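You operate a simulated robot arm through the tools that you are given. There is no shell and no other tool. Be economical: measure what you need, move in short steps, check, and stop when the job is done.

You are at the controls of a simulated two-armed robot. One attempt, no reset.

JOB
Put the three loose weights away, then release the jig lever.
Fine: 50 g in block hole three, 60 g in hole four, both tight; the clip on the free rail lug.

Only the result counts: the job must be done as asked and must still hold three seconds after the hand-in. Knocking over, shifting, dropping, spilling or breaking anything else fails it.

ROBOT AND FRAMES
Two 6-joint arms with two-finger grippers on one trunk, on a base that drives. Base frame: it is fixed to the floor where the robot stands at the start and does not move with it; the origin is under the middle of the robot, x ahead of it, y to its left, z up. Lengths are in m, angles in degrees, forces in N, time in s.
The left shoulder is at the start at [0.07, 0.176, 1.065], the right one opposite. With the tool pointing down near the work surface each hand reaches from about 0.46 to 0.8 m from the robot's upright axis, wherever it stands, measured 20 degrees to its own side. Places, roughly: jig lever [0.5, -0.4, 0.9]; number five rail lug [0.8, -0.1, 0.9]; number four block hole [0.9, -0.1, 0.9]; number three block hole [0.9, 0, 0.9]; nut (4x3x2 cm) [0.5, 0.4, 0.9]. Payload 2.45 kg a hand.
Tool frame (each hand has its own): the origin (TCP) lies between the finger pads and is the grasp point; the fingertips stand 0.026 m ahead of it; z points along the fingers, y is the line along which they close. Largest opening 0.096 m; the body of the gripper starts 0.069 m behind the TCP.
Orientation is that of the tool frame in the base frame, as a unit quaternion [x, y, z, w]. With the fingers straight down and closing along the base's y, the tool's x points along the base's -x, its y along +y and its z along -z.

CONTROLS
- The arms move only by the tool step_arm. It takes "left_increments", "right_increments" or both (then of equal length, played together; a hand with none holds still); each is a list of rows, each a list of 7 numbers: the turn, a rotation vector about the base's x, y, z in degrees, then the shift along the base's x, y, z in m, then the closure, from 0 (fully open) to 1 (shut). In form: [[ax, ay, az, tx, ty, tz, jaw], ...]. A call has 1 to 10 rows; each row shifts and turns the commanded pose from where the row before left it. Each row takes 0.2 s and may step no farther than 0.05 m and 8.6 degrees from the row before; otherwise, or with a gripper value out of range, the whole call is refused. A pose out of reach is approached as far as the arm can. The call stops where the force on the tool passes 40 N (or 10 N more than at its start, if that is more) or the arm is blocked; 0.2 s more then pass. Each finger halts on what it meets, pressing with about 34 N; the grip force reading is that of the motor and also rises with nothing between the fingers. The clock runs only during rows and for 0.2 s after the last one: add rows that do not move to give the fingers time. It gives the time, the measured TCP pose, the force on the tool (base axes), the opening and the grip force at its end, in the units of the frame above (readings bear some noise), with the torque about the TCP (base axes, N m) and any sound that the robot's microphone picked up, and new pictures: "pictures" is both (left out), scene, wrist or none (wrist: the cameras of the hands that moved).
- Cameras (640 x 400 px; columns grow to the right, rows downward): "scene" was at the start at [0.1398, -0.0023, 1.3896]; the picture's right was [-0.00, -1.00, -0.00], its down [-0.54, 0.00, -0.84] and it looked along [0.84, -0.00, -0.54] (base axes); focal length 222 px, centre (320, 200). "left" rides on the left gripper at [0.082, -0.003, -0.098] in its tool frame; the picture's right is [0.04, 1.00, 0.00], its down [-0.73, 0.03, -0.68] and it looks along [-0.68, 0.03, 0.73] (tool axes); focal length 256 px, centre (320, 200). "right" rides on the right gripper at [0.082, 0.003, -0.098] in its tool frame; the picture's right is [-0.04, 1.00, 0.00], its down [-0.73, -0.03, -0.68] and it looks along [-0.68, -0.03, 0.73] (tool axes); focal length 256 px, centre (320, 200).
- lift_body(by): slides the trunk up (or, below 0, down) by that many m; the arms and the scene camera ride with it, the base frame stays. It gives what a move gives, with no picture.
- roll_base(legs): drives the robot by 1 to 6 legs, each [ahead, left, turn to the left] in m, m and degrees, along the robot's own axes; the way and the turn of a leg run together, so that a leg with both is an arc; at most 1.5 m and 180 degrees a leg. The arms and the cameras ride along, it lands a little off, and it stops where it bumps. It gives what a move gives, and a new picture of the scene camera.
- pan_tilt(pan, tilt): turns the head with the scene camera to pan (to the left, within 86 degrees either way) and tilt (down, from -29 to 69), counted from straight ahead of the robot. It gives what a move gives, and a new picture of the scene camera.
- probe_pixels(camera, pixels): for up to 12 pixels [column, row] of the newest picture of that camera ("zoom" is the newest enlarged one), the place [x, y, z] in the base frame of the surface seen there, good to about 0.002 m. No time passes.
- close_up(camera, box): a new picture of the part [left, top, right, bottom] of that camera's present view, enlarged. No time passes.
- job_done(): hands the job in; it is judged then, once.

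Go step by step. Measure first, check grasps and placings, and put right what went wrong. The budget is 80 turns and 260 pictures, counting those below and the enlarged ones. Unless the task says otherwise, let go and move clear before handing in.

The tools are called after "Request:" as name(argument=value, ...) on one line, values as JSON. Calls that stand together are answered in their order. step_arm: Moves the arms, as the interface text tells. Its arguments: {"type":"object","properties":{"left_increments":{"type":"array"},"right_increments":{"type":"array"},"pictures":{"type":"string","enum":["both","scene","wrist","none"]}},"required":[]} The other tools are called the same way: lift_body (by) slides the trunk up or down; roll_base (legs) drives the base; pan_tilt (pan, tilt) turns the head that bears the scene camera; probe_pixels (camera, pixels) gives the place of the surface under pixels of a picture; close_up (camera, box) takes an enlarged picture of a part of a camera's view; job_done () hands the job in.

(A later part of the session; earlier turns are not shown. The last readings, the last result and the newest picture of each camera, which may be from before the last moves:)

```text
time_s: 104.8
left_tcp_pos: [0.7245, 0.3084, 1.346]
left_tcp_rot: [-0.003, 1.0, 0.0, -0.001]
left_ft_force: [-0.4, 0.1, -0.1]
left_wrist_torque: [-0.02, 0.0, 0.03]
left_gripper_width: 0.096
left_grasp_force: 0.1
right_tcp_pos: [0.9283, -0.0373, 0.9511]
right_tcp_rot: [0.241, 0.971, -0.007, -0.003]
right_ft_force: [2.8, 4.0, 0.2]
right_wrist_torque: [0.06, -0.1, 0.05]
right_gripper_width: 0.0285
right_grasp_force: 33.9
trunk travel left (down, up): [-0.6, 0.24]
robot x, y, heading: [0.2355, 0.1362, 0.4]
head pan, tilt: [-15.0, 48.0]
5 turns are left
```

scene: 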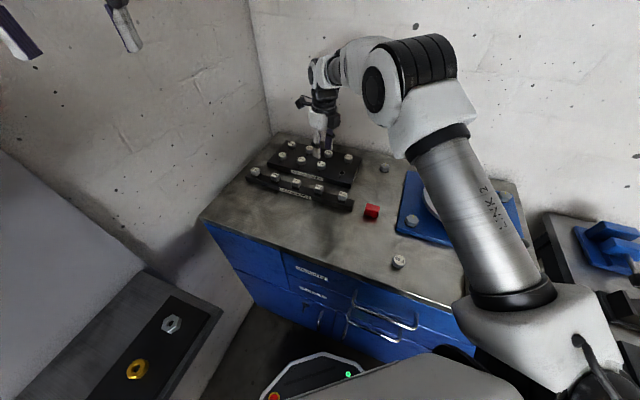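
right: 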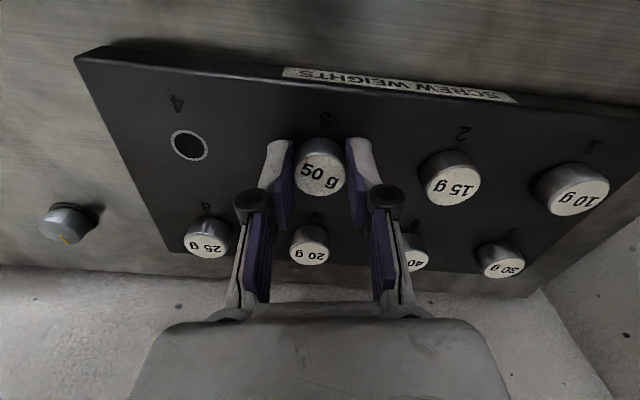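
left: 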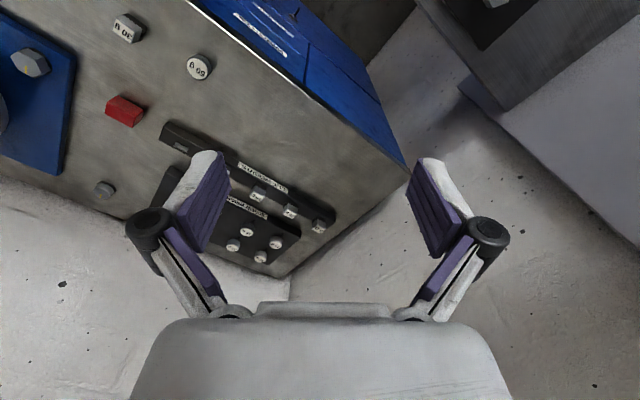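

Only 5 turns remain, so I'll chain calls. The 50 g is gripped at yaw −28°: tighten with two full clockwise strokes, release, unwind the wrist, then back off and hover over the 60 g.

Request:
step_arm(right_increments=[[0, 0, -8.6, 0, 0, 0, 0.9], [0, 0, -8.6, 0, 0, 0, 0.9], [0, 0, -8.6, 0, 0, 0, 0.9], [0, 0, -8.6, 0, 0, 0, 0.9], [0, 0, -8.6, 0, 0, 0, 0.9], [0, 0, -8.6, 0, 0, 0, 0.9], [0, 0, -8.6, 0, 0, 0, 0.9], [0, 0, -8.6, 0, 0, 0, 0.9], [0, 0, -8.6, 0, 0, 0, 0.9], [0, 0, -8.6, 0, 0, 0, 0.9]], pictures="none")

Request:
step_arm(right_increments=[[0, 0, -8.5, 0, 0, 0, 0.9], [0, 0, -8.5, 0, 0, 0, 0.9], [0, 0, -8.5, 0, 0, 0, 0.9], [0, 0, 0, 0, 0, 0, 0.9]], pictures="none")

Request:
step_arm(right_increments=[[0, 0, 0, 0, 0, 0, 0.5], [0, 0, 0, 0.0005, -0.0015, 0, 0.5], [0, 0, 8.5, 0, 0, 0, 0.5], [0, 0, 8.5, 0, 0, 0, 0.5], [0, 0, 8.5, 0, 0, 0, 0.5], [0, 0, 8.5, 0, 0, 0, 0.5], [0, 0, 8.5, 0, 0, 0, 0.5], [0, 0, 8.5, 0, 0, 0, 0.5], [0, 0, 8.5, 0, 0, 0, 0.5], [0, 0, 8.5, 0, 0, 0, 0.5]], pictures="none")

Request:
step_arm(right_increments=[[0, 0, 8.5, 0, 0, 0, 0.5], [0, 0, 8.5, 0, 0, 0, 0.5], [0, 0, 8.5, 0, 0, 0, 0.5], [0, 0, 8.5, 0, 0, 0, 0.5], [0, 0, 8.5, 0, 0, 0, 0.5], [0, 0, 0, 0, 0, 0, 0.6], [0, 0, 0, 0, 0, 0, 0.7], [0, 0, 0, 0, 0, 0, 0.8], [0, 0, 0, 0, 0, 0, 0.9], [0, 0, 0, 0, 0, 0, 0.9]], pictures="none")

Request:
step_arm(right_increments=[[0, 0, -8.6, 0, 0, 0, 0.9], [0, 0, -8.6, 0, 0, 0, 0.9], [0, 0, -8.6, 0, 0, 0, 0.9], [0, 0, -8.6, 0, 0, 0, 0.9], [0, 0, -8.6, 0, 0, 0, 0.9], [0, 0, -8.6, 0, 0, 0, 0.9], [0, 0, -8.6, 0, 0, 0, 0.9], [0, 0, -8.6, 0, 0, 0, 0.9], [0, 0, -8.6, 0, 0, 0, 0.9], [0, 0, -8.6, 0, 0, 0, 0.9]], pictures="none")

Request:
step_arm(right_increments=[[0, 0, -8.5, 0, 0, 0, 0.9], [0, 0, -8.5, 0, 0, 0, 0.9], [0, 0, -8.5, 0, 0, 0, 0.9], [0, 0, 0, 0, 0, 0, 0.9]], pictures="none")

Request:
step_arm(right_increments=[[0, 0, 0, 0, 0, 0, 0.5], [0, 0, 0, 0, 0, 0, 0.5], [0, 0, 0, 0, 0, 0.02, 0.5], [0, 0, 0, 0, 0, 0.04, 0.5], [0, 0, 8.5, 0, 0, 0, 0.5], [0, 0, 8.5, 0, 0, 0, 0.5], [0, 0, 8.5, 0, 0, 0, 0.5], [0, 0, 8.5, 0, 0, 0, 0.5], [0, 0, 8.5, 0, 0, 0, 0.5], [0, 0, 8.5, 0, 0, 0, 0.5]], pictures="none")

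Request:
step_arm(right_increments=[[0, 0, 8.5, 0, 0, 0, 0.5], [0, 0, 8.5, 0, 0, 0, 0.5], [0, 0, 8.5, 0, 0, 0, 0.5], [0, 0, 8.5, 0, 0, 0, 0.5], [0, 0, 8.5, 0, 0, 0, 0.5], [0, 0, 8.5, 0, 0, 0, 0.5], [0, 0, 8.5, 0, 0, 0, 0.5], [0, 0, 8.5, 0, 0, 0, 0.5], [0, 0, 8.5, 0, 0, 0, 0.5], [0, 0, 8.5, 0, 0, 0, 0.5]], pictures="none")

Request:
step_arm(right_increments=[[0, 0, 8.5, 0, 0, 0, 0.4], [0, 0, 8.5, 0, 0, 0, 0.4], [0, 0, 8.5, 0, 0, 0, 0.4], [0, 0, 8.5, 0, 0, 0, 0.4], [0, 0, 8.5, 0, 0, 0, 0.4]], pictures="wrist")

Request:
roll_base(legs=[[-0.19, -0.03, 0]])

Request:
step_arm(right_increments=[[0, 0, 0, -0.0187, -0.0069, -0.001, 0.4], [0, 0, 0, -0.0187, -0.0069, -0.001, 0.4], [0, 0, 0, -0.0187, -0.0069, -0.001, 0.4], [0, 0, 0, -0.0187, -0.0069, -0.001, 0.4], [0, 0, 0, -0.0187, -0.0069, -0.001, 0.4], [0, 0, 0, -0.0187, -0.0069, -0.001, 0.4], [0, 0, 0, -0.0187, -0.0069, -0.001, 0.4], [0, 0, 0, -0.0187, -0.0069, -0.001, 0.4], [0, 0, 0, -0.0187, -0.0069, -0.001, 0.4], [0, 0, 0, -0.0187, -0.0069, 0, 0.4]], pictures="both")

Request:
close_up(camera="scene", box=[270, 120, 390, 220])

```text
time_s: 107.0
left_tcp_pos: [0.7253, 0.3083, 1.3468]
left_tcp_rot: [-0.004, 1.0, 0.0, -0.001]
left_ft_force: [-0.2, 0.0, 0.0]
left_wrist_torque: [0.02, -0.03, 0.02]
left_gripper_width: 0.0958
left_grasp_force: 0.1
right_tcp_pos: [0.9298, -0.0382, 0.9508]
right_tcp_rot: [0.839, 0.545, -0.003, -0.006]
right_ft_force: [7.8, -0.7, 3.7]
right_wrist_torque: [-0.1, -0.34, 0.26]
right_gripper_width: 0.0286
right_grasp_force: 34.2
trunk travel left (down, up): [-0.6, 0.24]
robot x, y, heading: [0.2318, 0.1368, 0.5]
head pan, tilt: [-15.0, 48.0]
```

```text
time_s: 108.0
left_tcp_pos: [0.7261, 0.3073, 1.3466]
left_tcp_rot: [-0.003, 1.0, 0.001, -0.002]
left_ft_force: [-0.2, 0.6, -0.5]
left_wrist_torque: [0.01, 0.02, 0.0]
left_gripper_width: 0.096
left_grasp_force: 0.0
right_tcp_pos: [0.9297, -0.0374, 0.9507]
right_tcp_rot: [0.938, 0.346, -0.001, -0.005]
right_ft_force: [16.0, -6.3, 9.5]
right_wrist_torque: [-0.34, -0.53, 0.12]
right_gripper_width: 0.0285
right_grasp_force: 34.3
trunk travel left (down, up): [-0.6, 0.24]
robot x, y, heading: [0.2332, 0.136, 0.4]
head pan, tilt: [-15.0, 48.0]
```

```text
time_s: 110.2
left_tcp_pos: [0.7247, 0.3087, 1.3478]
left_tcp_rot: [-0.004, 1.0, 0.001, -0.001]
left_ft_force: [0.3, -1.1, 0.2]
left_wrist_torque: [0.0, 0.0, -0.03]
left_gripper_width: 0.096
left_grasp_force: 0.0
right_tcp_pos: [0.9287, -0.0395, 0.9517]
right_tcp_rot: [0.582, 0.813, -0.005, -0.005]
right_ft_force: [-0.2, -0.6, 0.0]
right_wrist_torque: [-0.02, 0.02, 0.03]
right_gripper_width: 0.048
right_grasp_force: 0.0
trunk travel left (down, up): [-0.6, 0.24]
robot x, y, heading: [0.2354, 0.1374, 0.3]
head pan, tilt: [-15.0, 48.0]
```

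```text
time_s: 112.5
left_tcp_pos: [0.7262, 0.3093, 1.3464]
left_tcp_rot: [-0.003, 1.0, -0.001, -0.001]
left_ft_force: [-0.2, 0.2, 0.7]
left_wrist_torque: [-0.05, 0.0, 0.01]
left_gripper_width: 0.096
left_grasp_force: 0.1
right_tcp_pos: [0.9289, -0.0374, 0.9511]
right_tcp_rot: [0.25, 0.968, -0.006, -0.003]
right_ft_force: [3.8, 6.2, 1.8]
right_wrist_torque: [0.25, -0.18, 0.05]
right_gripper_width: 0.0283
right_grasp_force: 33.9
trunk travel left (down, up): [-0.6, 0.24]
robot x, y, heading: [0.2291, 0.1356, 0.2]
head pan, tilt: [-15.0, 48.0]
```

```text
time_s: 114.7
left_tcp_pos: [0.7255, 0.3074, 1.3468]
left_tcp_rot: [-0.004, 1.0, 0.0, -0.001]
left_ft_force: [0.0, -0.4, 0.7]
left_wrist_torque: [0.03, 0.0, -0.01]
left_gripper_width: 0.0961
left_grasp_force: 0.1
right_tcp_pos: [0.9291, -0.0392, 0.951]
right_tcp_rot: [0.843, 0.538, -0.004, -0.006]
right_ft_force: [3.0, -1.1, -0.5]
right_wrist_torque: [-0.07, -0.15, 0.26]
right_gripper_width: 0.0287
right_grasp_force: 33.9
trunk travel left (down, up): [-0.6, 0.24]
robot x, y, heading: [0.2306, 0.1323, 0.2]
head pan, tilt: [-15.0, 48.0]
```

```text
time_s: 115.7
left_tcp_pos: [0.7246, 0.3072, 1.3461]
left_tcp_rot: [-0.003, 1.0, 0.0, -0.001]
left_ft_force: [0.3, -0.3, 0.0]
left_wrist_torque: [0.03, -0.03, -0.02]
left_gripper_width: 0.0961
left_grasp_force: 0.1
right_tcp_pos: [0.9299, -0.0391, 0.9505]
right_tcp_rot: [0.941, 0.339, -0.001, -0.007]
right_ft_force: [-0.5, 0.4, -1.1]
right_wrist_torque: [-0.06, 0.0, 0.15]
right_gripper_width: 0.0283
right_grasp_force: 34.4
trunk travel left (down, up): [-0.6, 0.24]
robot x, y, heading: [0.2308, 0.1342, 0.6]
head pan, tilt: [-15.0, 48.0]
```

```text
time_s: 117.8
left_tcp_pos: [0.7248, 0.3065, 1.3478]
left_tcp_rot: [-0.004, 1.0, 0.0, 0.0]
left_ft_force: [0.6, 0.1, 0.3]
left_wrist_torque: [-0.02, 0.0, -0.02]
left_gripper_width: 0.096
left_grasp_force: 0.2
right_tcp_pos: [0.9296, -0.0383, 1.0104]
right_tcp_rot: [0.702, 0.712, -0.004, -0.007]
right_ft_force: [0.0, 0.4, -0.2]
right_wrist_torque: [0.03, 0.03, -0.03]
right_gripper_width: 0.0478
right_grasp_force: 0.1
trunk travel left (down, up): [-0.6, 0.24]
robot x, y, heading: [0.2337, 0.136, 0.4]
head pan, tilt: [-15.0, 48.0]
```

```text
time_s: 120.0
left_tcp_pos: [0.7246, 0.3065, 1.3475]
left_tcp_rot: [-0.004, 1.0, 0.0, -0.001]
left_ft_force: [0.5, 0.2, 0.1]
left_wrist_torque: [0.0, -0.03, -0.01]
left_gripper_width: 0.0963
left_grasp_force: 0.1
right_tcp_pos: [0.9295, -0.0381, 1.0096]
right_tcp_rot: [0.036, 0.999, -0.006, -0.002]
right_ft_force: [0.3, 0.5, 0.7]
right_wrist_torque: [0.0, 0.03, 0.0]
right_gripper_width: 0.0479
right_grasp_force: 0.1
trunk travel left (down, up): [-0.6, 0.24]
robot x, y, heading: [0.2291, 0.138, 0.3]
head pan, tilt: [-15.0, 48.0]
```

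```text
time_s: 121.2
left_tcp_pos: [0.7249, 0.3077, 1.3472]
left_tcp_rot: [-0.003, 1.0, 0.0, -0.001]
left_ft_force: [-0.3, -0.2, 0.8]
left_wrist_torque: [-0.05, 0.0, 0.01]
left_gripper_width: 0.0963
left_grasp_force: 0.1
right_tcp_pos: [0.9289, -0.0382, 1.0113]
right_tcp_rot: [-0.329, 0.944, -0.006, 0.0]
right_ft_force: [-0.3, 0.2, 0.7]
right_wrist_torque: [-0.04, -0.01, 0.03]
right_gripper_width: 0.0577
right_grasp_force: 0.0
trunk travel left (down, up): [-0.6, 0.24]
robot x, y, heading: [0.231, 0.1331, 0.4]
head pan, tilt: [-15.0, 48.0]
```

right: 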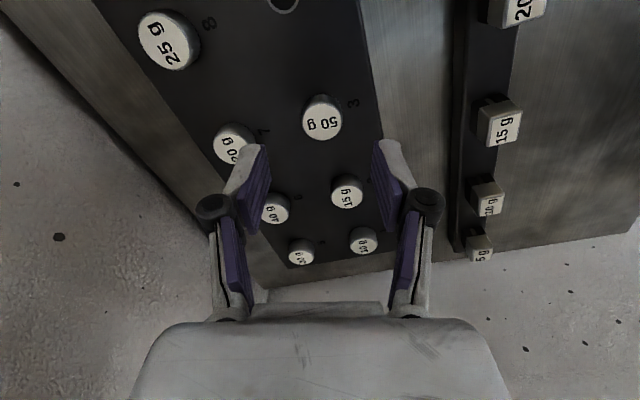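

```text
time_s: 122.8
left_tcp_pos: [0.5369, 0.2758, 1.347]
left_tcp_rot: [-0.003, 1.0, -0.001, -0.001]
left_ft_force: [-0.5, 0.1, 0.4]
left_wrist_torque: [0.03, -0.02, -0.03]
left_gripper_width: 0.0959
left_grasp_force: 0.0
right_tcp_pos: [0.7411, -0.0711, 1.0105]
right_tcp_rot: [-0.326, 0.945, -0.006, 0.0]
right_ft_force: [-0.4, 0.3, -0.8]
right_wrist_torque: [-0.02, -0.01, 0.04]
right_gripper_width: 0.0577
right_grasp_force: 0.1
trunk travel left (down, up): [-0.6, 0.24]
robot x, y, heading: [0.0417, 0.1015, 0.1]
head pan, tilt: [-15.0, 48.0]
```

scene: 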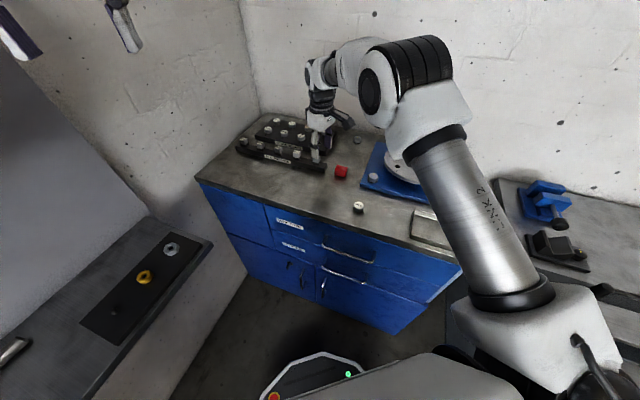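

```text
time_s: 125.0
left_tcp_pos: [0.5353, 0.275, 1.3474]
left_tcp_rot: [-0.003, 1.0, -0.001, -0.001]
left_ft_force: [-1.2, 0.0, -0.3]
left_wrist_torque: [-0.02, -0.04, -0.04]
left_gripper_width: 0.0959
left_grasp_force: 0.1
right_tcp_pos: [0.5522, -0.1406, 1.0024]
right_tcp_rot: [-0.327, 0.945, -0.006, 0.0]
right_ft_force: [1.4, -0.5, -0.1]
right_wrist_torque: [0.01, -0.02, 0.02]
right_gripper_width: 0.0575
right_grasp_force: 0.0
trunk travel left (down, up): [-0.6, 0.24]
robot x, y, heading: [0.0419, 0.1016, 0.3]
head pan, tilt: [-15.0, 48.0]
```

scene: 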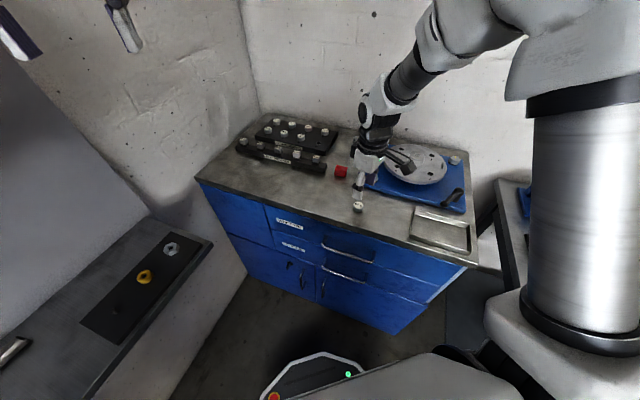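
right: 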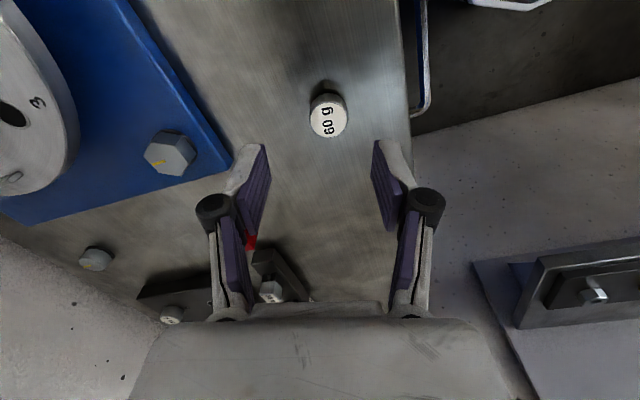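

```text
4.00 times, centred on (330, 170) of scene
```

zoom: 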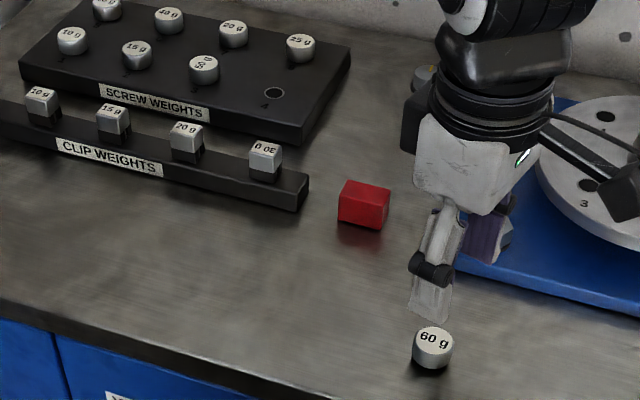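

Request:
close_up(camera="scene", box=[400, 150, 540, 260])

```text
3.64 times, centred on (470, 205) of scene
4 turns are left
```

zoom: 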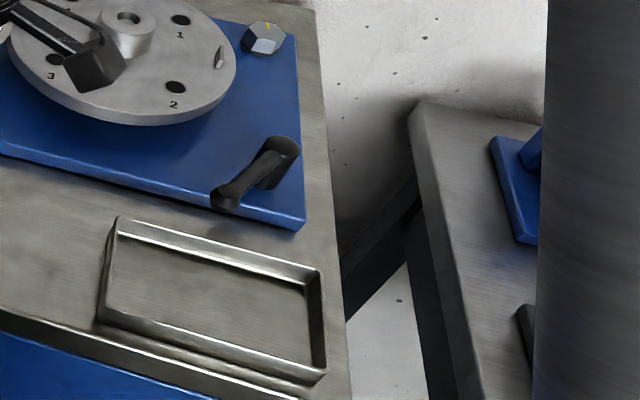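

The 50 g turned ~113° more and then slipped at 0.26 N·m, so it's tight; the 60 g is under the hand, ~5 mm off in y. Now probe the lever (visible here), pick the 60 g, lift, drive, and hover short of hole 4 at the same relative offset I used for hole 3.

Request:
probe_pixels(camera="zoom", pixels=[[222, 198], [215, 192], [232, 205], [240, 182], [255, 168], [268, 155], [283, 143], [290, 150], [275, 145], [275, 182], [300, 175], [160, 190]])

Request:
step_arm(right_increments=[[0, 0, 0, 0, 0.0052, -0.03, 0.4], [0, 0, 0, 0, 0, -0.042, 0.4], [0, 0, 0, 0, 0, 0, 0.55], [0, 0, 0, 0, 0, 0, 0.62], [0, 0, 0, 0, 0, 0, 0.68], [0, 0, 0, 0, 0, 0, 0.74], [0, 0, 0, 0, 0, 0, 0.85], [0, 0, 0, 0, 0, 0, 0.85]], pictures="wrist")

Request:
step_arm(right_increments=[[0, 0, 0, 0, 0, 0.01, 0.85], [0, 0, 0, 0, 0, 0.02, 0.85], [0, 0, 0, 0, 0, 0.03, 0.85], [0, 0, 0, 0, 0, 0.035, 0.85], [0, 0, 0, 0, 0, 0, 0.85]], pictures="none")

Request:
roll_base(legs=[[0.15, 0.02, 0]])

Request:
step_arm(right_increments=[[0, 0, 0, 0.0323, 0.0042, 0, 0.85], [0, 0, 0, 0.0323, 0.0042, 0, 0.85], [0, 0, 0, 0.0323, 0.0042, 0, 0.85], [0, 0, 0, 0.0323, 0.0042, 0, 0.85], [0, 0, 0, 0.0323, 0.0042, 0, 0.85], [0, 0, 0, 0, 0, 0, 0.85], [0, 0, 0, 0, 0, 0, 0.85]], pictures="wrist")

Request:
close_up(camera="right", box=[240, 90, 400, 190])

Request:
probe_pixels(camera="zoom", pixels=[[243, 118], [198, 118], [290, 118], [243, 76], [243, 160], [325, 330], [250, 320], [400, 310], [325, 240]])

Request:
close_up(camera="scene", box=[280, 110, 380, 180])

```text
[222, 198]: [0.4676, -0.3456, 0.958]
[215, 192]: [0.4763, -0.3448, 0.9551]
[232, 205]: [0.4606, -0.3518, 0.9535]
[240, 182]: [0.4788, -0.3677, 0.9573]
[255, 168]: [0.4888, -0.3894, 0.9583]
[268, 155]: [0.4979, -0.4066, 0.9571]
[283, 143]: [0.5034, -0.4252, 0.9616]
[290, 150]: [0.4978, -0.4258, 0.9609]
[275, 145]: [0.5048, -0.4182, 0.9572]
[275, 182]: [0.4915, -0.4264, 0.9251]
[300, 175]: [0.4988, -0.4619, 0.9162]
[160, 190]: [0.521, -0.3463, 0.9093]
```

```text
time_s: 126.8
left_tcp_pos: [0.5353, 0.2761, 1.3468]
left_tcp_rot: [-0.003, 1.0, 0.0, -0.001]
left_ft_force: [-0.3, 0.0, -0.2]
left_wrist_torque: [0.0, -0.05, 0.0]
left_gripper_width: 0.0961
left_grasp_force: 0.2
right_tcp_pos: [0.5544, -0.1357, 0.9307]
right_tcp_rot: [-0.327, 0.945, -0.006, 0.0]
right_ft_force: [-0.7, -0.8, -0.1]
right_wrist_torque: [0.01, 0.04, 0.01]
right_gripper_width: 0.0283
right_grasp_force: 34.2
trunk travel left (down, up): [-0.6, 0.24]
robot x, y, heading: [0.0435, 0.1031, 0.4]
head pan, tilt: [-15.0, 48.0]
```

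right: 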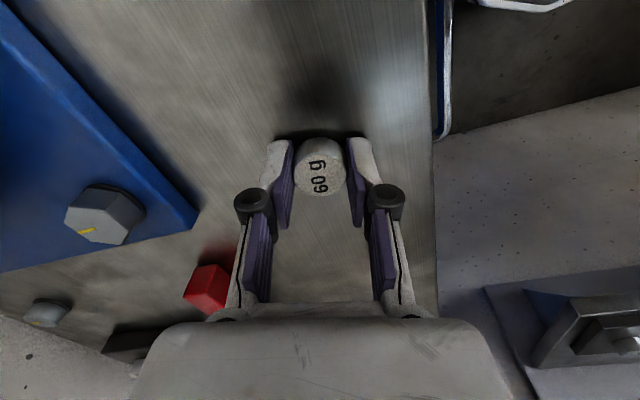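

```text
time_s: 128.0
left_tcp_pos: [0.5372, 0.2755, 1.3472]
left_tcp_rot: [-0.004, 1.0, -0.001, -0.001]
left_ft_force: [-0.6, -0.9, 0.2]
left_wrist_torque: [-0.01, -0.02, 0.02]
left_gripper_width: 0.0961
left_grasp_force: 0.1
right_tcp_pos: [0.5527, -0.1343, 1.0238]
right_tcp_rot: [-0.327, 0.945, -0.006, 0.001]
right_ft_force: [0.0, -0.2, -0.7]
right_wrist_torque: [0.0, 0.01, -0.02]
right_gripper_width: 0.0282
right_grasp_force: 33.9
trunk travel left (down, up): [-0.6, 0.24]
robot x, y, heading: [0.0435, 0.104, 0.3]
head pan, tilt: [-15.0, 48.0]
```

```text
time_s: 129.4
left_tcp_pos: [0.6851, 0.2941, 1.3477]
left_tcp_rot: [-0.002, 1.0, 0.0, -0.001]
left_ft_force: [-1.2, -0.2, 0.3]
left_wrist_torque: [0.0, -0.03, -0.03]
left_gripper_width: 0.096
left_grasp_force: 0.1
right_tcp_pos: [0.7003, -0.1153, 1.0242]
right_tcp_rot: [-0.325, 0.946, -0.008, 0.001]
right_ft_force: [-0.4, -0.4, -0.9]
right_wrist_torque: [-0.01, 0.0, -0.01]
right_gripper_width: 0.0284
right_grasp_force: 33.8
trunk travel left (down, up): [-0.6, 0.24]
robot x, y, heading: [0.1952, 0.1226, 0.2]
head pan, tilt: [-15.0, 48.0]
```

scene: 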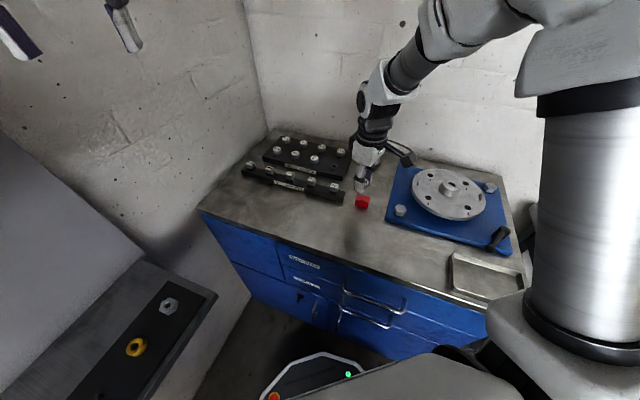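

```text
time_s: 131.0
left_tcp_pos: [0.6865, 0.2938, 1.3458]
left_tcp_rot: [-0.002, 1.0, 0.0, -0.001]
left_ft_force: [0.3, -1.0, -0.7]
left_wrist_torque: [0.01, 0.04, -0.01]
left_gripper_width: 0.0959
left_grasp_force: 0.0
right_tcp_pos: [0.8616, -0.0915, 1.0272]
right_tcp_rot: [-0.325, 0.946, -0.007, 0.0]
right_ft_force: [-0.2, 0.5, -0.1]
right_wrist_torque: [0.0, 0.03, 0.03]
right_gripper_width: 0.0283
right_grasp_force: 33.9
trunk travel left (down, up): [-0.6, 0.24]
robot x, y, heading: [0.1928, 0.1267, 0.1]
head pan, tilt: [-15.0, 48.0]
```

right: 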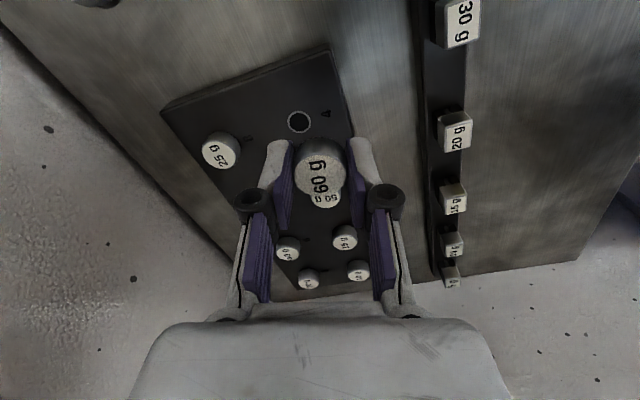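

```text
4.00 times, centred on (320, 140) of right
```

zoom: 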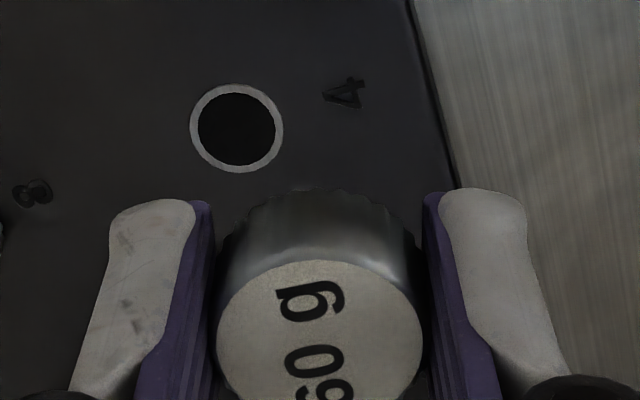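

```text
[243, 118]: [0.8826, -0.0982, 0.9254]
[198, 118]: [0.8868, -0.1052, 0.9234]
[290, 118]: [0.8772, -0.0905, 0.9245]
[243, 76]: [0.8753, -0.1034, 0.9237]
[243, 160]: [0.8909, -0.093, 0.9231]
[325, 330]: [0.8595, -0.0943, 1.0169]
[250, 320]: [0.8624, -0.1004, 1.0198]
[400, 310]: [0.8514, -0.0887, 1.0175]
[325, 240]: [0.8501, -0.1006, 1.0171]
```

```text
5.71 times, centred on (330, 145) of scene
3 turns are left
```

zoom: 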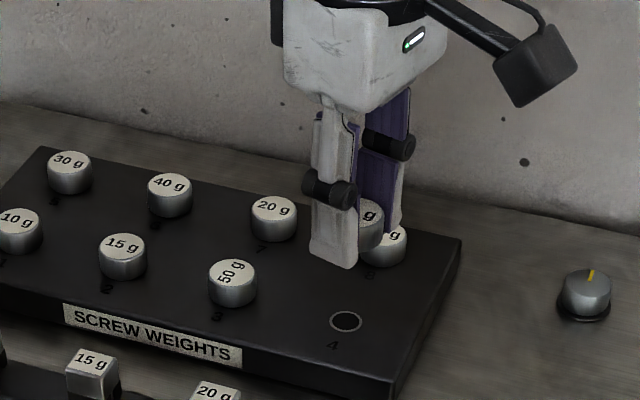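

60 g is held and hole 4 is at zoom (237,128); combining the calibrated hole-3 offset with the probes gives a shift of (+0.0248,-0.0055). I insert, screw with three half-turn strokes, release, then move to the lever and look.

Request:
step_arm(right_increments=[[0.76, 0.26, 0, 0.0248, -0.0055, 0, 0.85], [0, 0, 0, 0, 0, -0.03, 0.85], [0, 0, 0, 0, 0, -0.03, 0.85], [0, 0, 0, 0, 0, -0.008, 0.85], [0, 0, 0, 0, 0, -0.0045, 0.85], [0, 0, 0, 0, 0, 0, 0.85]], pictures="wrist")

Request:
step_arm(right_increments=[[0, 0, -8.6, 0, 0, -0.0015, 0.85], [0, 0, -8.6, 0, 0, 0, 0.85], [0, 0, -8.6, 0, 0, 0, 0.85], [0, 0, -8.6, 0, 0, 0, 0.85], [0, 0, -8.6, 0, 0, 0, 0.85], [0, 0, -8.6, 0, 0, 0, 0.85], [0, 0, -8.6, 0, 0, 0, 0.85], [0, 0, -8.6, 0, 0, 0, 0.85], [0, 0, -8.6, 0, 0, 0, 0.85], [0, 0, -8.6, 0, 0, 0, 0.85]], pictures="none")

Request:
step_arm(right_increments=[[0, 0, -8.6, 0, 0, -0.0002, 0.85], [0, 0, -8.6, 0, 0, -0.0002, 0.85], [0, 0, -8.6, 0, 0, -0.0002, 0.85], [0, 0, -8.6, 0, 0, -0.0002, 0.85], [0, 0, -8.6, 0, 0, -0.0002, 0.85], [0, 0, -8.6, 0, 0, -0.0002, 0.85], [0, 0, -8.6, 0, 0, -0.0002, 0.85], [0, 0, -8.6, 0, 0, -0.0002, 0.85], [0, 0, -8.6, 0, 0, -0.0002, 0.85], [0, 0, -8.6, 0, 0, -0.0002, 0.85]], pictures="none")

Request:
step_arm(right_increments=[[0, 0, -8.6, 0, 0, 0, 0.85], [0, 0, 0, 0, 0, 0, 0.85], [0, 0, 0, 0, 0, 0, 0.5], [0, 0, 0, 0, 0, 0, 0.5], [0, 0, 8.6, 0, 0, 0, 0.5], [0, 0, 8.6, 0, 0, 0, 0.5], [0, 0, 8.6, 0, 0, 0, 0.5], [0, 0, 8.6, 0, 0, 0, 0.5], [0, 0, 8.6, 0, 0, 0, 0.5], [0, 0, 8.6, 0, 0, 0, 0.5]], pictures="wrist")

Request:
step_arm(right_increments=[[0, 0, 8.6, 0, 0, 0, 0.5], [0, 0, 8.6, 0, 0, 0, 0.5], [0, 0, 8.6, 0, 0, 0, 0.5], [0, 0, 8.6, 0, 0, 0, 0.5], [0, 0, 8.6, 0, 0, 0, 0.5], [0, 0, 8.6, 0, 0, 0, 0.5], [0, 0, 8.6, 0, 0, 0, 0.5], [0, 0, 8.6, 0, 0, 0, 0.5], [0, 0, 8.6, 0, 0, 0, 0.5], [0, 0, 8.6, 0, 0, 0, 0.5]], pictures="none")

Request:
step_arm(right_increments=[[0, 0, 8.6, 0, 0, 0, 0.5], [0, 0, 8.6, 0, 0, 0, 0.5], [0, 0, 8.6, 0, 0, 0, 0.5], [0, 0, 8.6, 0, 0, 0, 0.5], [0, 0, 0, 0, 0, 0, 0.5], [0, 0, 0, 0, 0, 0, 0.6], [0, 0, 0, 0, 0, 0, 0.7], [0, 0, 0, 0, 0, 0, 0.8], [0, 0, 0, 0, 0, 0, 0.9], [0, 0, 0, 0, 0, 0, 0.9]], pictures="none")

Request:
step_arm(right_increments=[[0, 0, -8.6, 0, 0, 0, 0.9], [0, 0, -8.6, 0, 0, 0, 0.9], [0, 0, -8.6, 0, 0, 0, 0.9], [0, 0, -8.6, 0, 0, 0, 0.9], [0, 0, -8.6, 0, 0, 0, 0.9], [0, 0, -8.6, 0, 0, 0, 0.9], [0, 0, -8.6, 0, 0, 0, 0.9], [0, 0, -8.6, 0, 0, 0, 0.9], [0, 0, -8.6, 0, 0, 0, 0.9], [0, 0, -8.6, 0, 0, 0, 0.9]], pictures="none")

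Request:
step_arm(right_increments=[[0, 0, -8.6, 0, 0, 0, 0.9], [0, 0, -8.6, 0, 0, 0, 0.9], [0, 0, -8.6, 0, 0, 0, 0.9], [0, 0, -8.6, 0, 0, 0, 0.9], [0, 0, -8.6, 0, 0, 0, 0.9], [0, 0, -8.6, 0, 0, 0, 0.9], [0, 0, -8.6, 0, 0, 0, 0.9], [0, 0, -8.6, 0, 0, 0, 0.9], [0, 0, -8.6, 0, 0, 0, 0.9], [0, 0, -8.6, 0, 0, 0, 0.9]], pictures="none")

Request:
step_arm(right_increments=[[0, 0, 0, 0, 0, 0, 0.9], [0, 0, 0, 0, 0, 0, 0.5], [0, 0, 0, 0, 0, 0, 0.5], [0, 0, 8.6, 0, 0, 0, 0.5], [0, 0, 8.6, 0, 0, 0, 0.5], [0, 0, 8.6, 0, 0, 0, 0.5], [0, 0, 8.6, 0, 0, 0, 0.5], [0, 0, 8.6, 0, 0, 0, 0.5], [0, 0, 8.6, 0, 0, 0, 0.5], [0, 0, 8.6, 0, 0, 0, 0.5]], pictures="wrist")

Request:
step_arm(right_increments=[[0, 0, 8.6, 0, 0, 0, 0.5], [0, 0, 8.6, 0, 0, 0, 0.5], [0, 0, 8.6, 0, 0, 0, 0.5], [0, 0, 8.6, 0, 0, 0, 0.5], [0, 0, 8.6, 0, 0, 0, 0.5], [0, 0, 8.6, 0, 0, 0, 0.5], [0, 0, 8.6, 0, 0, 0, 0.5], [0, 0, 8.6, 0, 0, 0, 0.5], [0, 0, 8.6, 0, 0, 0, 0.5], [0, 0, 8.6, 0, 0, 0, 0.5]], pictures="none")

Request:
step_arm(right_increments=[[0, 0, 8.6, 0, 0, 0, 0.5], [0, 0, 8.6, 0, 0, 0, 0.5], [0, 0, 0, 0, 0, 0, 0.5], [0, 0, 0, 0, 0, 0, 0.6], [0, 0, 0, 0, 0, 0, 0.7], [0, 0, 0, 0, 0, 0, 0.8], [0, 0, 0, 0, 0, 0, 0.9], [0, 0, 0, 0, 0, 0, 0.9]], pictures="none")

```text
time_s: 132.4
left_tcp_pos: [0.6834, 0.2948, 1.3474]
left_tcp_rot: [-0.002, 1.0, 0.0, 0.0]
left_ft_force: [0.0, 0.0, -0.1]
left_wrist_torque: [0.01, 0.0, 0.0]
left_gripper_width: 0.0961
left_grasp_force: 0.1
right_tcp_pos: [0.8855, -0.0992, 0.9532]
right_tcp_rot: [-0.325, 0.946, 0.0, 0.0]
right_ft_force: [-7.7, -0.7, 1.4]
right_wrist_torque: [-0.15, 0.37, -0.01]
right_gripper_width: 0.0283
right_grasp_force: 34.2
trunk travel left (down, up): [-0.6, 0.24]
robot x, y, heading: [0.189, 0.1259, 0.3]
head pan, tilt: [-15.0, 48.0]
```

right: 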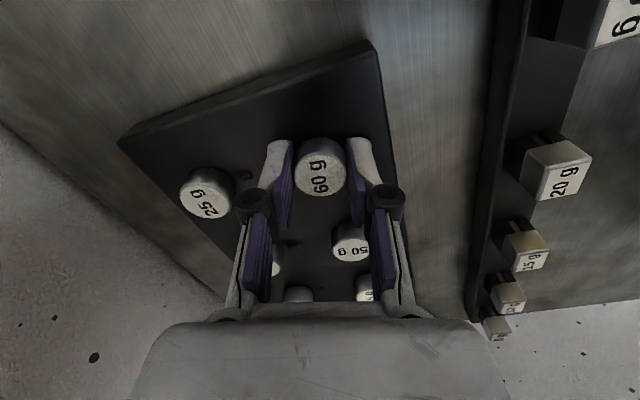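

```text
time_s: 134.6
left_tcp_pos: [0.684, 0.2948, 1.3473]
left_tcp_rot: [-0.002, 1.0, -0.001, 0.0]
left_ft_force: [0.2, 0.3, -0.2]
left_wrist_torque: [-0.01, -0.01, 0.0]
left_gripper_width: 0.0959
left_grasp_force: 0.0
right_tcp_pos: [0.8839, -0.0981, 0.9514]
right_tcp_rot: [0.409, 0.913, 0.0, 0.001]
right_ft_force: [-12.0, 7.4, -2.1]
right_wrist_torque: [0.21, 0.34, 0.01]
right_gripper_width: 0.0282
right_grasp_force: 34.2
trunk travel left (down, up): [-0.6, 0.24]
robot x, y, heading: [0.1933, 0.1247, 0.1]
head pan, tilt: [-15.0, 48.0]
```

```text
time_s: 136.8
left_tcp_pos: [0.6836, 0.2965, 1.3471]
left_tcp_rot: [-0.001, 1.0, -0.001, 0.001]
left_ft_force: [-0.6, 0.3, 0.6]
left_wrist_torque: [-0.05, 0.02, 0.02]
left_gripper_width: 0.0961
left_grasp_force: 0.0
right_tcp_pos: [0.8846, -0.097, 0.9503]
right_tcp_rot: [0.921, 0.389, 0.0, 0.001]
right_ft_force: [-10.7, 5.2, 6.3]
right_wrist_torque: [0.15, 0.52, 0.1]
right_gripper_width: 0.0281
right_grasp_force: 33.5
trunk travel left (down, up): [-0.6, 0.24]
robot x, y, heading: [0.1938, 0.1236, 0.1]
head pan, tilt: [-15.0, 48.0]
```

```text
time_s: 139.0
left_tcp_pos: [0.685, 0.2953, 1.3472]
left_tcp_rot: [-0.002, 1.0, 0.0, 0.0]
left_ft_force: [-0.4, -0.6, -0.2]
left_wrist_torque: [0.02, -0.02, 0.0]
left_gripper_width: 0.096
left_grasp_force: 0.1
right_tcp_pos: [0.8853, -0.0989, 0.949]
right_tcp_rot: [0.713, 0.701, -0.001, 0.001]
right_ft_force: [-0.1, 1.6, 6.3]
right_wrist_torque: [0.11, 0.02, -0.14]
right_gripper_width: 0.0485
right_grasp_force: 0.3
trunk travel left (down, up): [-0.6, 0.24]
robot x, y, heading: [0.1942, 0.1241, -0.0]
head pan, tilt: [-15.0, 48.0]
```

right: 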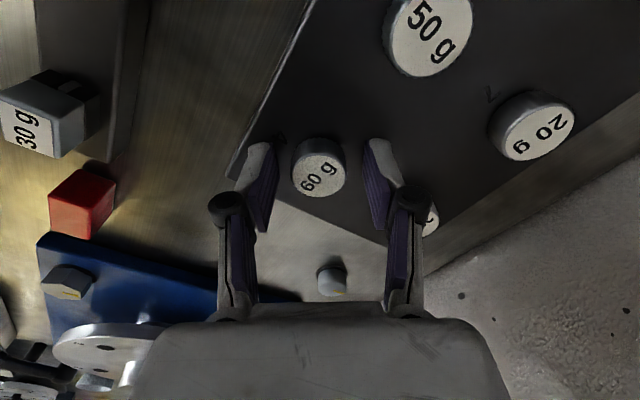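

```text
time_s: 141.2
left_tcp_pos: [0.6856, 0.2949, 1.3481]
left_tcp_rot: [-0.001, 1.0, -0.001, -0.001]
left_ft_force: [-0.1, -1.1, 0.6]
left_wrist_torque: [0.0, 0.0, 0.02]
left_gripper_width: 0.0959
left_grasp_force: 0.1
right_tcp_pos: [0.8863, -0.1, 0.9481]
right_tcp_rot: [0.043, 0.999, -0.001, 0.001]
right_ft_force: [-2.3, 1.0, 3.5]
right_wrist_torque: [0.01, 0.05, -0.02]
right_gripper_width: 0.0483
right_grasp_force: 0.0
trunk travel left (down, up): [-0.6, 0.24]
robot x, y, heading: [0.1945, 0.1232, 0.2]
head pan, tilt: [-15.0, 48.0]
```

```text
time_s: 143.4
left_tcp_pos: [0.6841, 0.2965, 1.3471]
left_tcp_rot: [-0.002, 1.0, -0.001, -0.001]
left_ft_force: [0.1, 0.0, -0.1]
left_wrist_torque: [-0.03, 0.03, 0.0]
left_gripper_width: 0.0958
left_grasp_force: 0.0
right_tcp_pos: [0.8863, -0.0978, 0.9503]
right_tcp_rot: [-0.253, 0.967, 0.0, 0.002]
right_ft_force: [1.3, 5.7, 12.1]
right_wrist_torque: [0.23, 0.12, 0.02]
right_gripper_width: 0.0286
right_grasp_force: 34.6
trunk travel left (down, up): [-0.6, 0.24]
robot x, y, heading: [0.1945, 0.1273, 0.2]
head pan, tilt: [-15.0, 48.0]
```

```text
time_s: 145.6
left_tcp_pos: [0.6846, 0.2955, 1.347]
left_tcp_rot: [-0.002, 1.0, -0.001, 0.0]
left_ft_force: [-1.0, 0.0, 0.7]
left_wrist_torque: [-0.01, 0.0, 0.02]
left_gripper_width: 0.0961
left_grasp_force: 0.0
right_tcp_pos: [0.8866, -0.0988, 0.9493]
right_tcp_rot: [0.475, 0.88, 0.0, 0.002]
right_ft_force: [11.4, -1.3, 25.7]
right_wrist_torque: [-0.13, 0.22, 0.71]
right_gripper_width: 0.0286
right_grasp_force: 33.9
trunk travel left (down, up): [-0.6, 0.24]
robot x, y, heading: [0.1908, 0.1248, 0.4]
head pan, tilt: [-15.0, 48.0]
```

```text
time_s: 147.8
left_tcp_pos: [0.6813, 0.2947, 1.348]
left_tcp_rot: [-0.002, 1.0, 0.001, 0.0]
left_ft_force: [0.4, 0.9, -0.3]
left_wrist_torque: [-0.03, 0.02, 0.02]
left_gripper_width: 0.0959
left_grasp_force: 0.1
right_tcp_pos: [0.884, -0.0995, 0.9495]
right_tcp_rot: [0.948, 0.318, 0.001, 0.001]
right_ft_force: [-5.2, -11.9, 23.4]
right_wrist_torque: [-0.16, 0.29, 0.33]
right_gripper_width: 0.0287
right_grasp_force: 33.6
trunk travel left (down, up): [-0.6, 0.24]
robot x, y, heading: [0.1962, 0.1251, -0.2]
head pan, tilt: [-15.0, 48.0]
```

```text
time_s: 150.0
left_tcp_pos: [0.6865, 0.2945, 1.3478]
left_tcp_rot: [-0.002, 1.0, 0.0, -0.001]
left_ft_force: [0.3, -1.5, 0.2]
left_wrist_torque: [-0.01, 0.0, 0.01]
left_gripper_width: 0.0958
left_grasp_force: 0.1
right_tcp_pos: [0.8866, -0.099, 0.9497]
right_tcp_rot: [0.658, 0.753, -0.001, 0.001]
right_ft_force: [0.1, 1.9, 3.6]
right_wrist_torque: [0.07, 0.02, -0.04]
right_gripper_width: 0.0488
right_grasp_force: 0.3
trunk travel left (down, up): [-0.6, 0.24]
robot x, y, heading: [0.193, 0.1264, 0.5]
head pan, tilt: [-15.0, 48.0]
```

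right: 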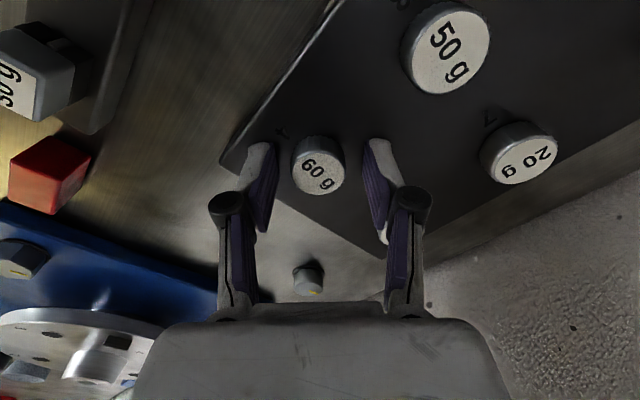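

```text
time_s: 152.2
left_tcp_pos: [0.6861, 0.294, 1.347]
left_tcp_rot: [-0.002, 1.0, 0.0, -0.001]
left_ft_force: [-0.1, -0.6, -0.5]
left_wrist_torque: [-0.03, 0.0, 0.0]
left_gripper_width: 0.096
left_grasp_force: 0.1
right_tcp_pos: [0.8875, -0.0988, 0.9484]
right_tcp_rot: [-0.032, 0.999, 0.0, 0.001]
right_ft_force: [-1.0, 0.5, 2.7]
right_wrist_torque: [0.01, 0.02, -0.03]
right_gripper_width: 0.0478
right_grasp_force: 0.1
trunk travel left (down, up): [-0.6, 0.24]
robot x, y, heading: [0.1935, 0.1231, 0.5]
head pan, tilt: [-15.0, 48.0]
```

```text
time_s: 154.0
left_tcp_pos: [0.6851, 0.2956, 1.3467]
left_tcp_rot: [-0.002, 1.0, -0.001, 0.0]
left_ft_force: [-0.3, -0.1, -0.1]
left_wrist_torque: [0.0, 0.0, 0.01]
left_gripper_width: 0.096
left_grasp_force: 0.2
right_tcp_pos: [0.886, -0.0984, 0.951]
right_tcp_rot: [-0.18, 0.984, -0.001, 0.002]
right_ft_force: [-0.3, 5.9, 11.0]
right_wrist_torque: [0.24, 0.11, -0.02]
right_gripper_width: 0.0286
right_grasp_force: 33.7
trunk travel left (down, up): [-0.6, 0.24]
robot x, y, heading: [0.1957, 0.1196, 0.3]
head pan, tilt: [-15.0, 48.0]
```

Request:
step_arm(right_increments=[[0, 0, -8.6, 0, 0, 0, 0.9], [0, 0, -8.6, 0, 0, 0, 0.9], [0, 0, -8.6, 0, 0, 0, 0.9], [0, 0, -8.6, 0, 0, 0, 0.9], [0, 0, -8.6, 0, 0, 0, 0.9], [0, 0, -8.6, 0, 0, 0, 0.9], [0, 0, -8.6, 0, 0, 0, 0.9], [0, 0, -8.6, 0, 0, 0, 0.9], [0, 0, -8.6, 0, 0, 0, 0.9], [0, 0, -8.6, 0, 0, 0, 0.9]], pictures="none")

Request:
step_arm(right_increments=[[0, 0, -8.6, 0, 0, 0, 0.9], [0, 0, -8.6, 0, 0, 0, 0.9], [0, 0, -8.6, 0, 0, 0, 0.9], [0, 0, -8.6, 0, 0, 0, 0.9], [0, 0, -8.6, 0, 0, 0, 0.9], [0, 0, -8.6, 0, 0, 0, 0.9], [0, 0, -8.6, 0, 0, 0, 0.9], [0, 0, -8.6, 0, 0, 0, 0.9], [0, 0, -8.6, 0, 0, 0, 0.9], [0, 0, 0, 0, 0, 0, 0.9]], pictures="none")

Request:
step_arm(right_increments=[[0, 0, 0, 0, 0, 0, 0.5], [0, 0, 0, 0, 0, 0, 0.5], [0, 0, 0, 0, 0, 0.02, 0.5], [0, 0, 0, 0, 0, 0.04, 0.5], [0, 0, 0, 0, 0, 0.04, 0.5], [0, 0, 8.6, 0, 0, 0, 0.5], [0, 0, 8.6, 0, 0, 0, 0.5], [0, 0, 8.6, 0, 0, 0, 0.5], [0, 0, 8.6, 0, 0, 0, 0.5], [0, 0, 8.6, 0, 0, 0, 0.5]], pictures="wrist")

Request:
step_arm(right_increments=[[0, 0, 8.6, 0, 0, 0, 0.3], [0, 0, 8.6, 0, 0, 0, 0.3], [0, 0, 8.6, 0, 0, 0, 0.3]], pictures="none")

Request:
roll_base(legs=[[-0.193, -0.127, 0]])

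Request:
close_up(camera="scene", box=[260, 100, 380, 200])

Request:
step_arm(right_increments=[[0, 0, 0, -0.0362, -0.023, 0, 0.3], [0, 0, 0, -0.0362, -0.023, 0, 0.3], [0, 0, 0, -0.0362, -0.023, 0, 0.3], [0, 0, 0, -0.0362, -0.023, 0, 0.3], [0, 0, 0, -0.0362, -0.023, 0, 0.3], [0, 0, 0, -0.0362, -0.023, 0, 0.3], [0, 0, 0, 0, 0, 0, 0.3]], pictures="wrist")

Request:
pan_tilt(pan=-25, tilt=48)

```text
time_s: 156.2
left_tcp_pos: [0.6841, 0.2943, 1.3472]
left_tcp_rot: [-0.002, 1.0, 0.0, 0.0]
left_ft_force: [0.0, -0.2, -0.5]
left_wrist_torque: [-0.01, 0.01, 0.01]
left_gripper_width: 0.0959
left_grasp_force: 0.1
right_tcp_pos: [0.886, -0.0987, 0.9498]
right_tcp_rot: [0.54, 0.841, 0.0, 0.002]
right_ft_force: [7.7, -4.8, 19.8]
right_wrist_torque: [-0.18, 0.16, 0.47]
right_gripper_width: 0.0288
right_grasp_force: 34.3
trunk travel left (down, up): [-0.6, 0.24]
robot x, y, heading: [0.1924, 0.1229, 0.3]
head pan, tilt: [-15.0, 48.0]
```

```text
time_s: 158.4
left_tcp_pos: [0.6814, 0.2947, 1.3494]
left_tcp_rot: [-0.002, 1.0, 0.0, 0.001]
left_ft_force: [0.1, -0.2, -0.7]
left_wrist_torque: [-0.01, -0.03, 0.02]
left_gripper_width: 0.0963
left_grasp_force: 0.1
right_tcp_pos: [0.884, -0.1002, 0.9496]
right_tcp_rot: [0.948, 0.319, 0.001, 0.0]
right_ft_force: [-8.3, -9.1, 19.6]
right_wrist_torque: [-0.16, 0.32, -0.08]
right_gripper_width: 0.0286
right_grasp_force: 34.4
trunk travel left (down, up): [-0.6, 0.24]
robot x, y, heading: [0.1927, 0.1232, 0.4]
head pan, tilt: [-15.0, 48.0]
```

```text
time_s: 160.6
left_tcp_pos: [0.6867, 0.2944, 1.3474]
left_tcp_rot: [-0.001, 1.0, 0.0, -0.001]
left_ft_force: [1.6, -0.6, -0.9]
left_wrist_torque: [0.01, 0.0, -0.02]
left_gripper_width: 0.0959
left_grasp_force: 0.0
right_tcp_pos: [0.887, -0.0986, 1.0467]
right_tcp_rot: [0.763, 0.646, -0.001, 0.001]
right_ft_force: [0.2, 0.5, -0.3]
right_wrist_torque: [0.04, -0.01, 0.02]
right_gripper_width: 0.048
right_grasp_force: 0.1
trunk travel left (down, up): [-0.6, 0.24]
robot x, y, heading: [0.1956, 0.1233, 0.3]
head pan, tilt: [-15.0, 48.0]
```

right: 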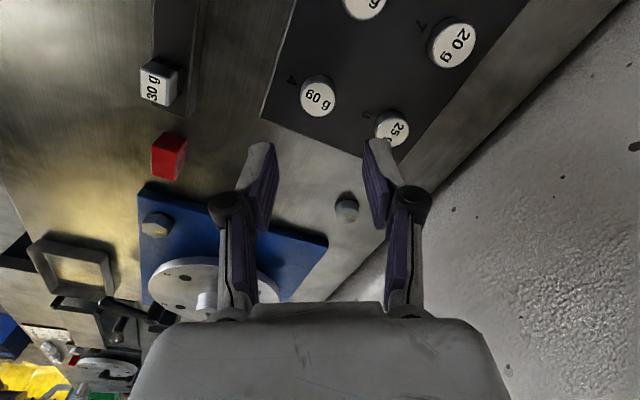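

```text
time_s: 161.4
left_tcp_pos: [0.6856, 0.2947, 1.3461]
left_tcp_rot: [-0.002, 1.0, 0.0, -0.001]
left_ft_force: [-0.3, -0.9, 0.7]
left_wrist_torque: [0.0, -0.01, -0.01]
left_gripper_width: 0.0962
left_grasp_force: 0.1
right_tcp_pos: [0.8877, -0.0995, 1.048]
right_tcp_rot: [0.6, 0.8, -0.001, 0.001]
right_ft_force: [0.6, 0.1, 0.1]
right_wrist_torque: [0.02, 0.0, 0.02]
right_gripper_width: 0.0672
right_grasp_force: 0.1
trunk travel left (down, up): [-0.6, 0.24]
robot x, y, heading: [0.1942, 0.1219, 0.3]
head pan, tilt: [-15.0, 48.0]
```

```text
time_s: 163.1
left_tcp_pos: [0.4939, 0.1675, 1.3477]
left_tcp_rot: [-0.003, 1.0, -0.001, 0.0]
left_ft_force: [-0.4, 0.5, -0.6]
left_wrist_torque: [0.03, -0.02, 0.0]
left_gripper_width: 0.0961
left_grasp_force: 0.1
right_tcp_pos: [0.6953, -0.224, 1.0473]
right_tcp_rot: [0.6, 0.8, 0.0, 0.001]
right_ft_force: [0.3, 0.0, 0.5]
right_wrist_torque: [0.0, 0.01, -0.04]
right_gripper_width: 0.0671
right_grasp_force: 0.0
trunk travel left (down, up): [-0.6, 0.24]
robot x, y, heading: [0.002, -0.0043, 0.4]
head pan, tilt: [-15.0, 48.0]
```

scene: 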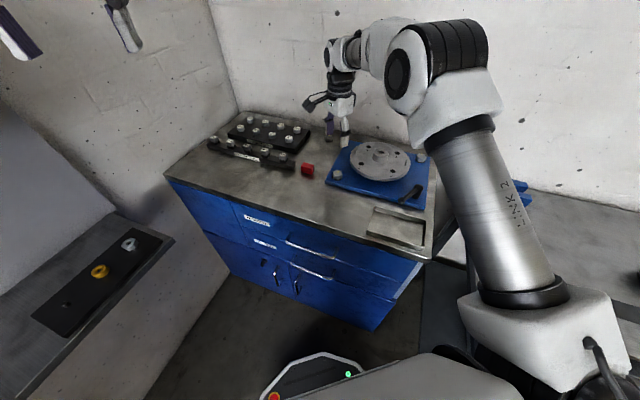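

```text
4.00 times, centred on (320, 150) of scene
```

zoom: 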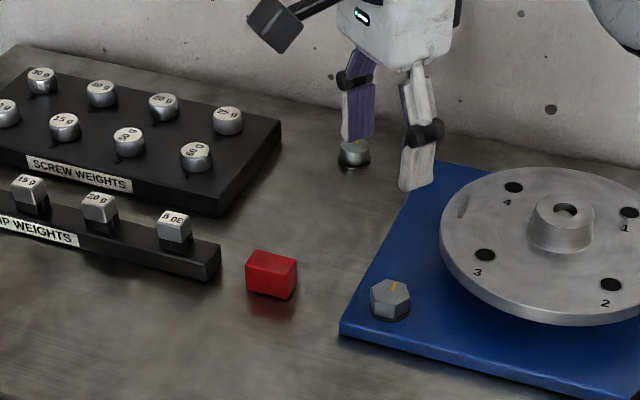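

```text
time_s: 164.7
left_tcp_pos: [0.4945, 0.1681, 1.3466]
left_tcp_rot: [-0.003, 1.0, -0.001, -0.002]
left_ft_force: [-0.5, 0.6, -1.0]
left_wrist_torque: [-0.03, 0.03, -0.01]
left_gripper_width: 0.0961
left_grasp_force: 0.0
right_tcp_pos: [0.4773, -0.3645, 1.0479]
right_tcp_rot: [0.599, 0.801, -0.001, 0.0]
right_ft_force: [0.0, -0.3, 0.3]
right_wrist_torque: [-0.02, -0.01, -0.04]
right_gripper_width: 0.0673
right_grasp_force: 0.1
trunk travel left (down, up): [-0.6, 0.24]
robot x, y, heading: [0.0012, -0.0079, 0.4]
head pan, tilt: [-15.0, 48.0]
```

right: 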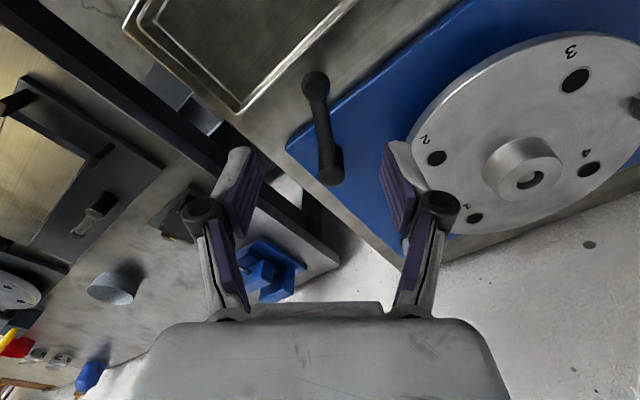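

```text
time_s: 165.4
left_tcp_pos: [0.4948, 0.1674, 1.3461]
left_tcp_rot: [-0.003, 1.0, 0.001, -0.002]
left_ft_force: [0.4, 0.2, -0.3]
left_wrist_torque: [0.04, -0.02, -0.02]
left_gripper_width: 0.096
left_grasp_force: 0.0
right_tcp_pos: [0.4776, -0.3657, 1.0497]
right_tcp_rot: [0.6, 0.8, 0.0, 0.001]
right_ft_force: [0.1, 0.3, 0.2]
right_wrist_torque: [0.0, -0.02, -0.03]
right_gripper_width: 0.0674
right_grasp_force: 0.2
trunk travel left (down, up): [-0.6, 0.24]
robot x, y, heading: [0.0019, -0.0055, 0.4]
head pan, tilt: [-25.0, 48.0]
2 turns are left
```

scene: 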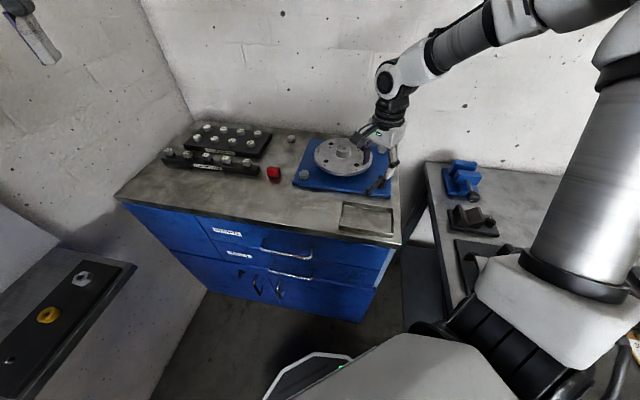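

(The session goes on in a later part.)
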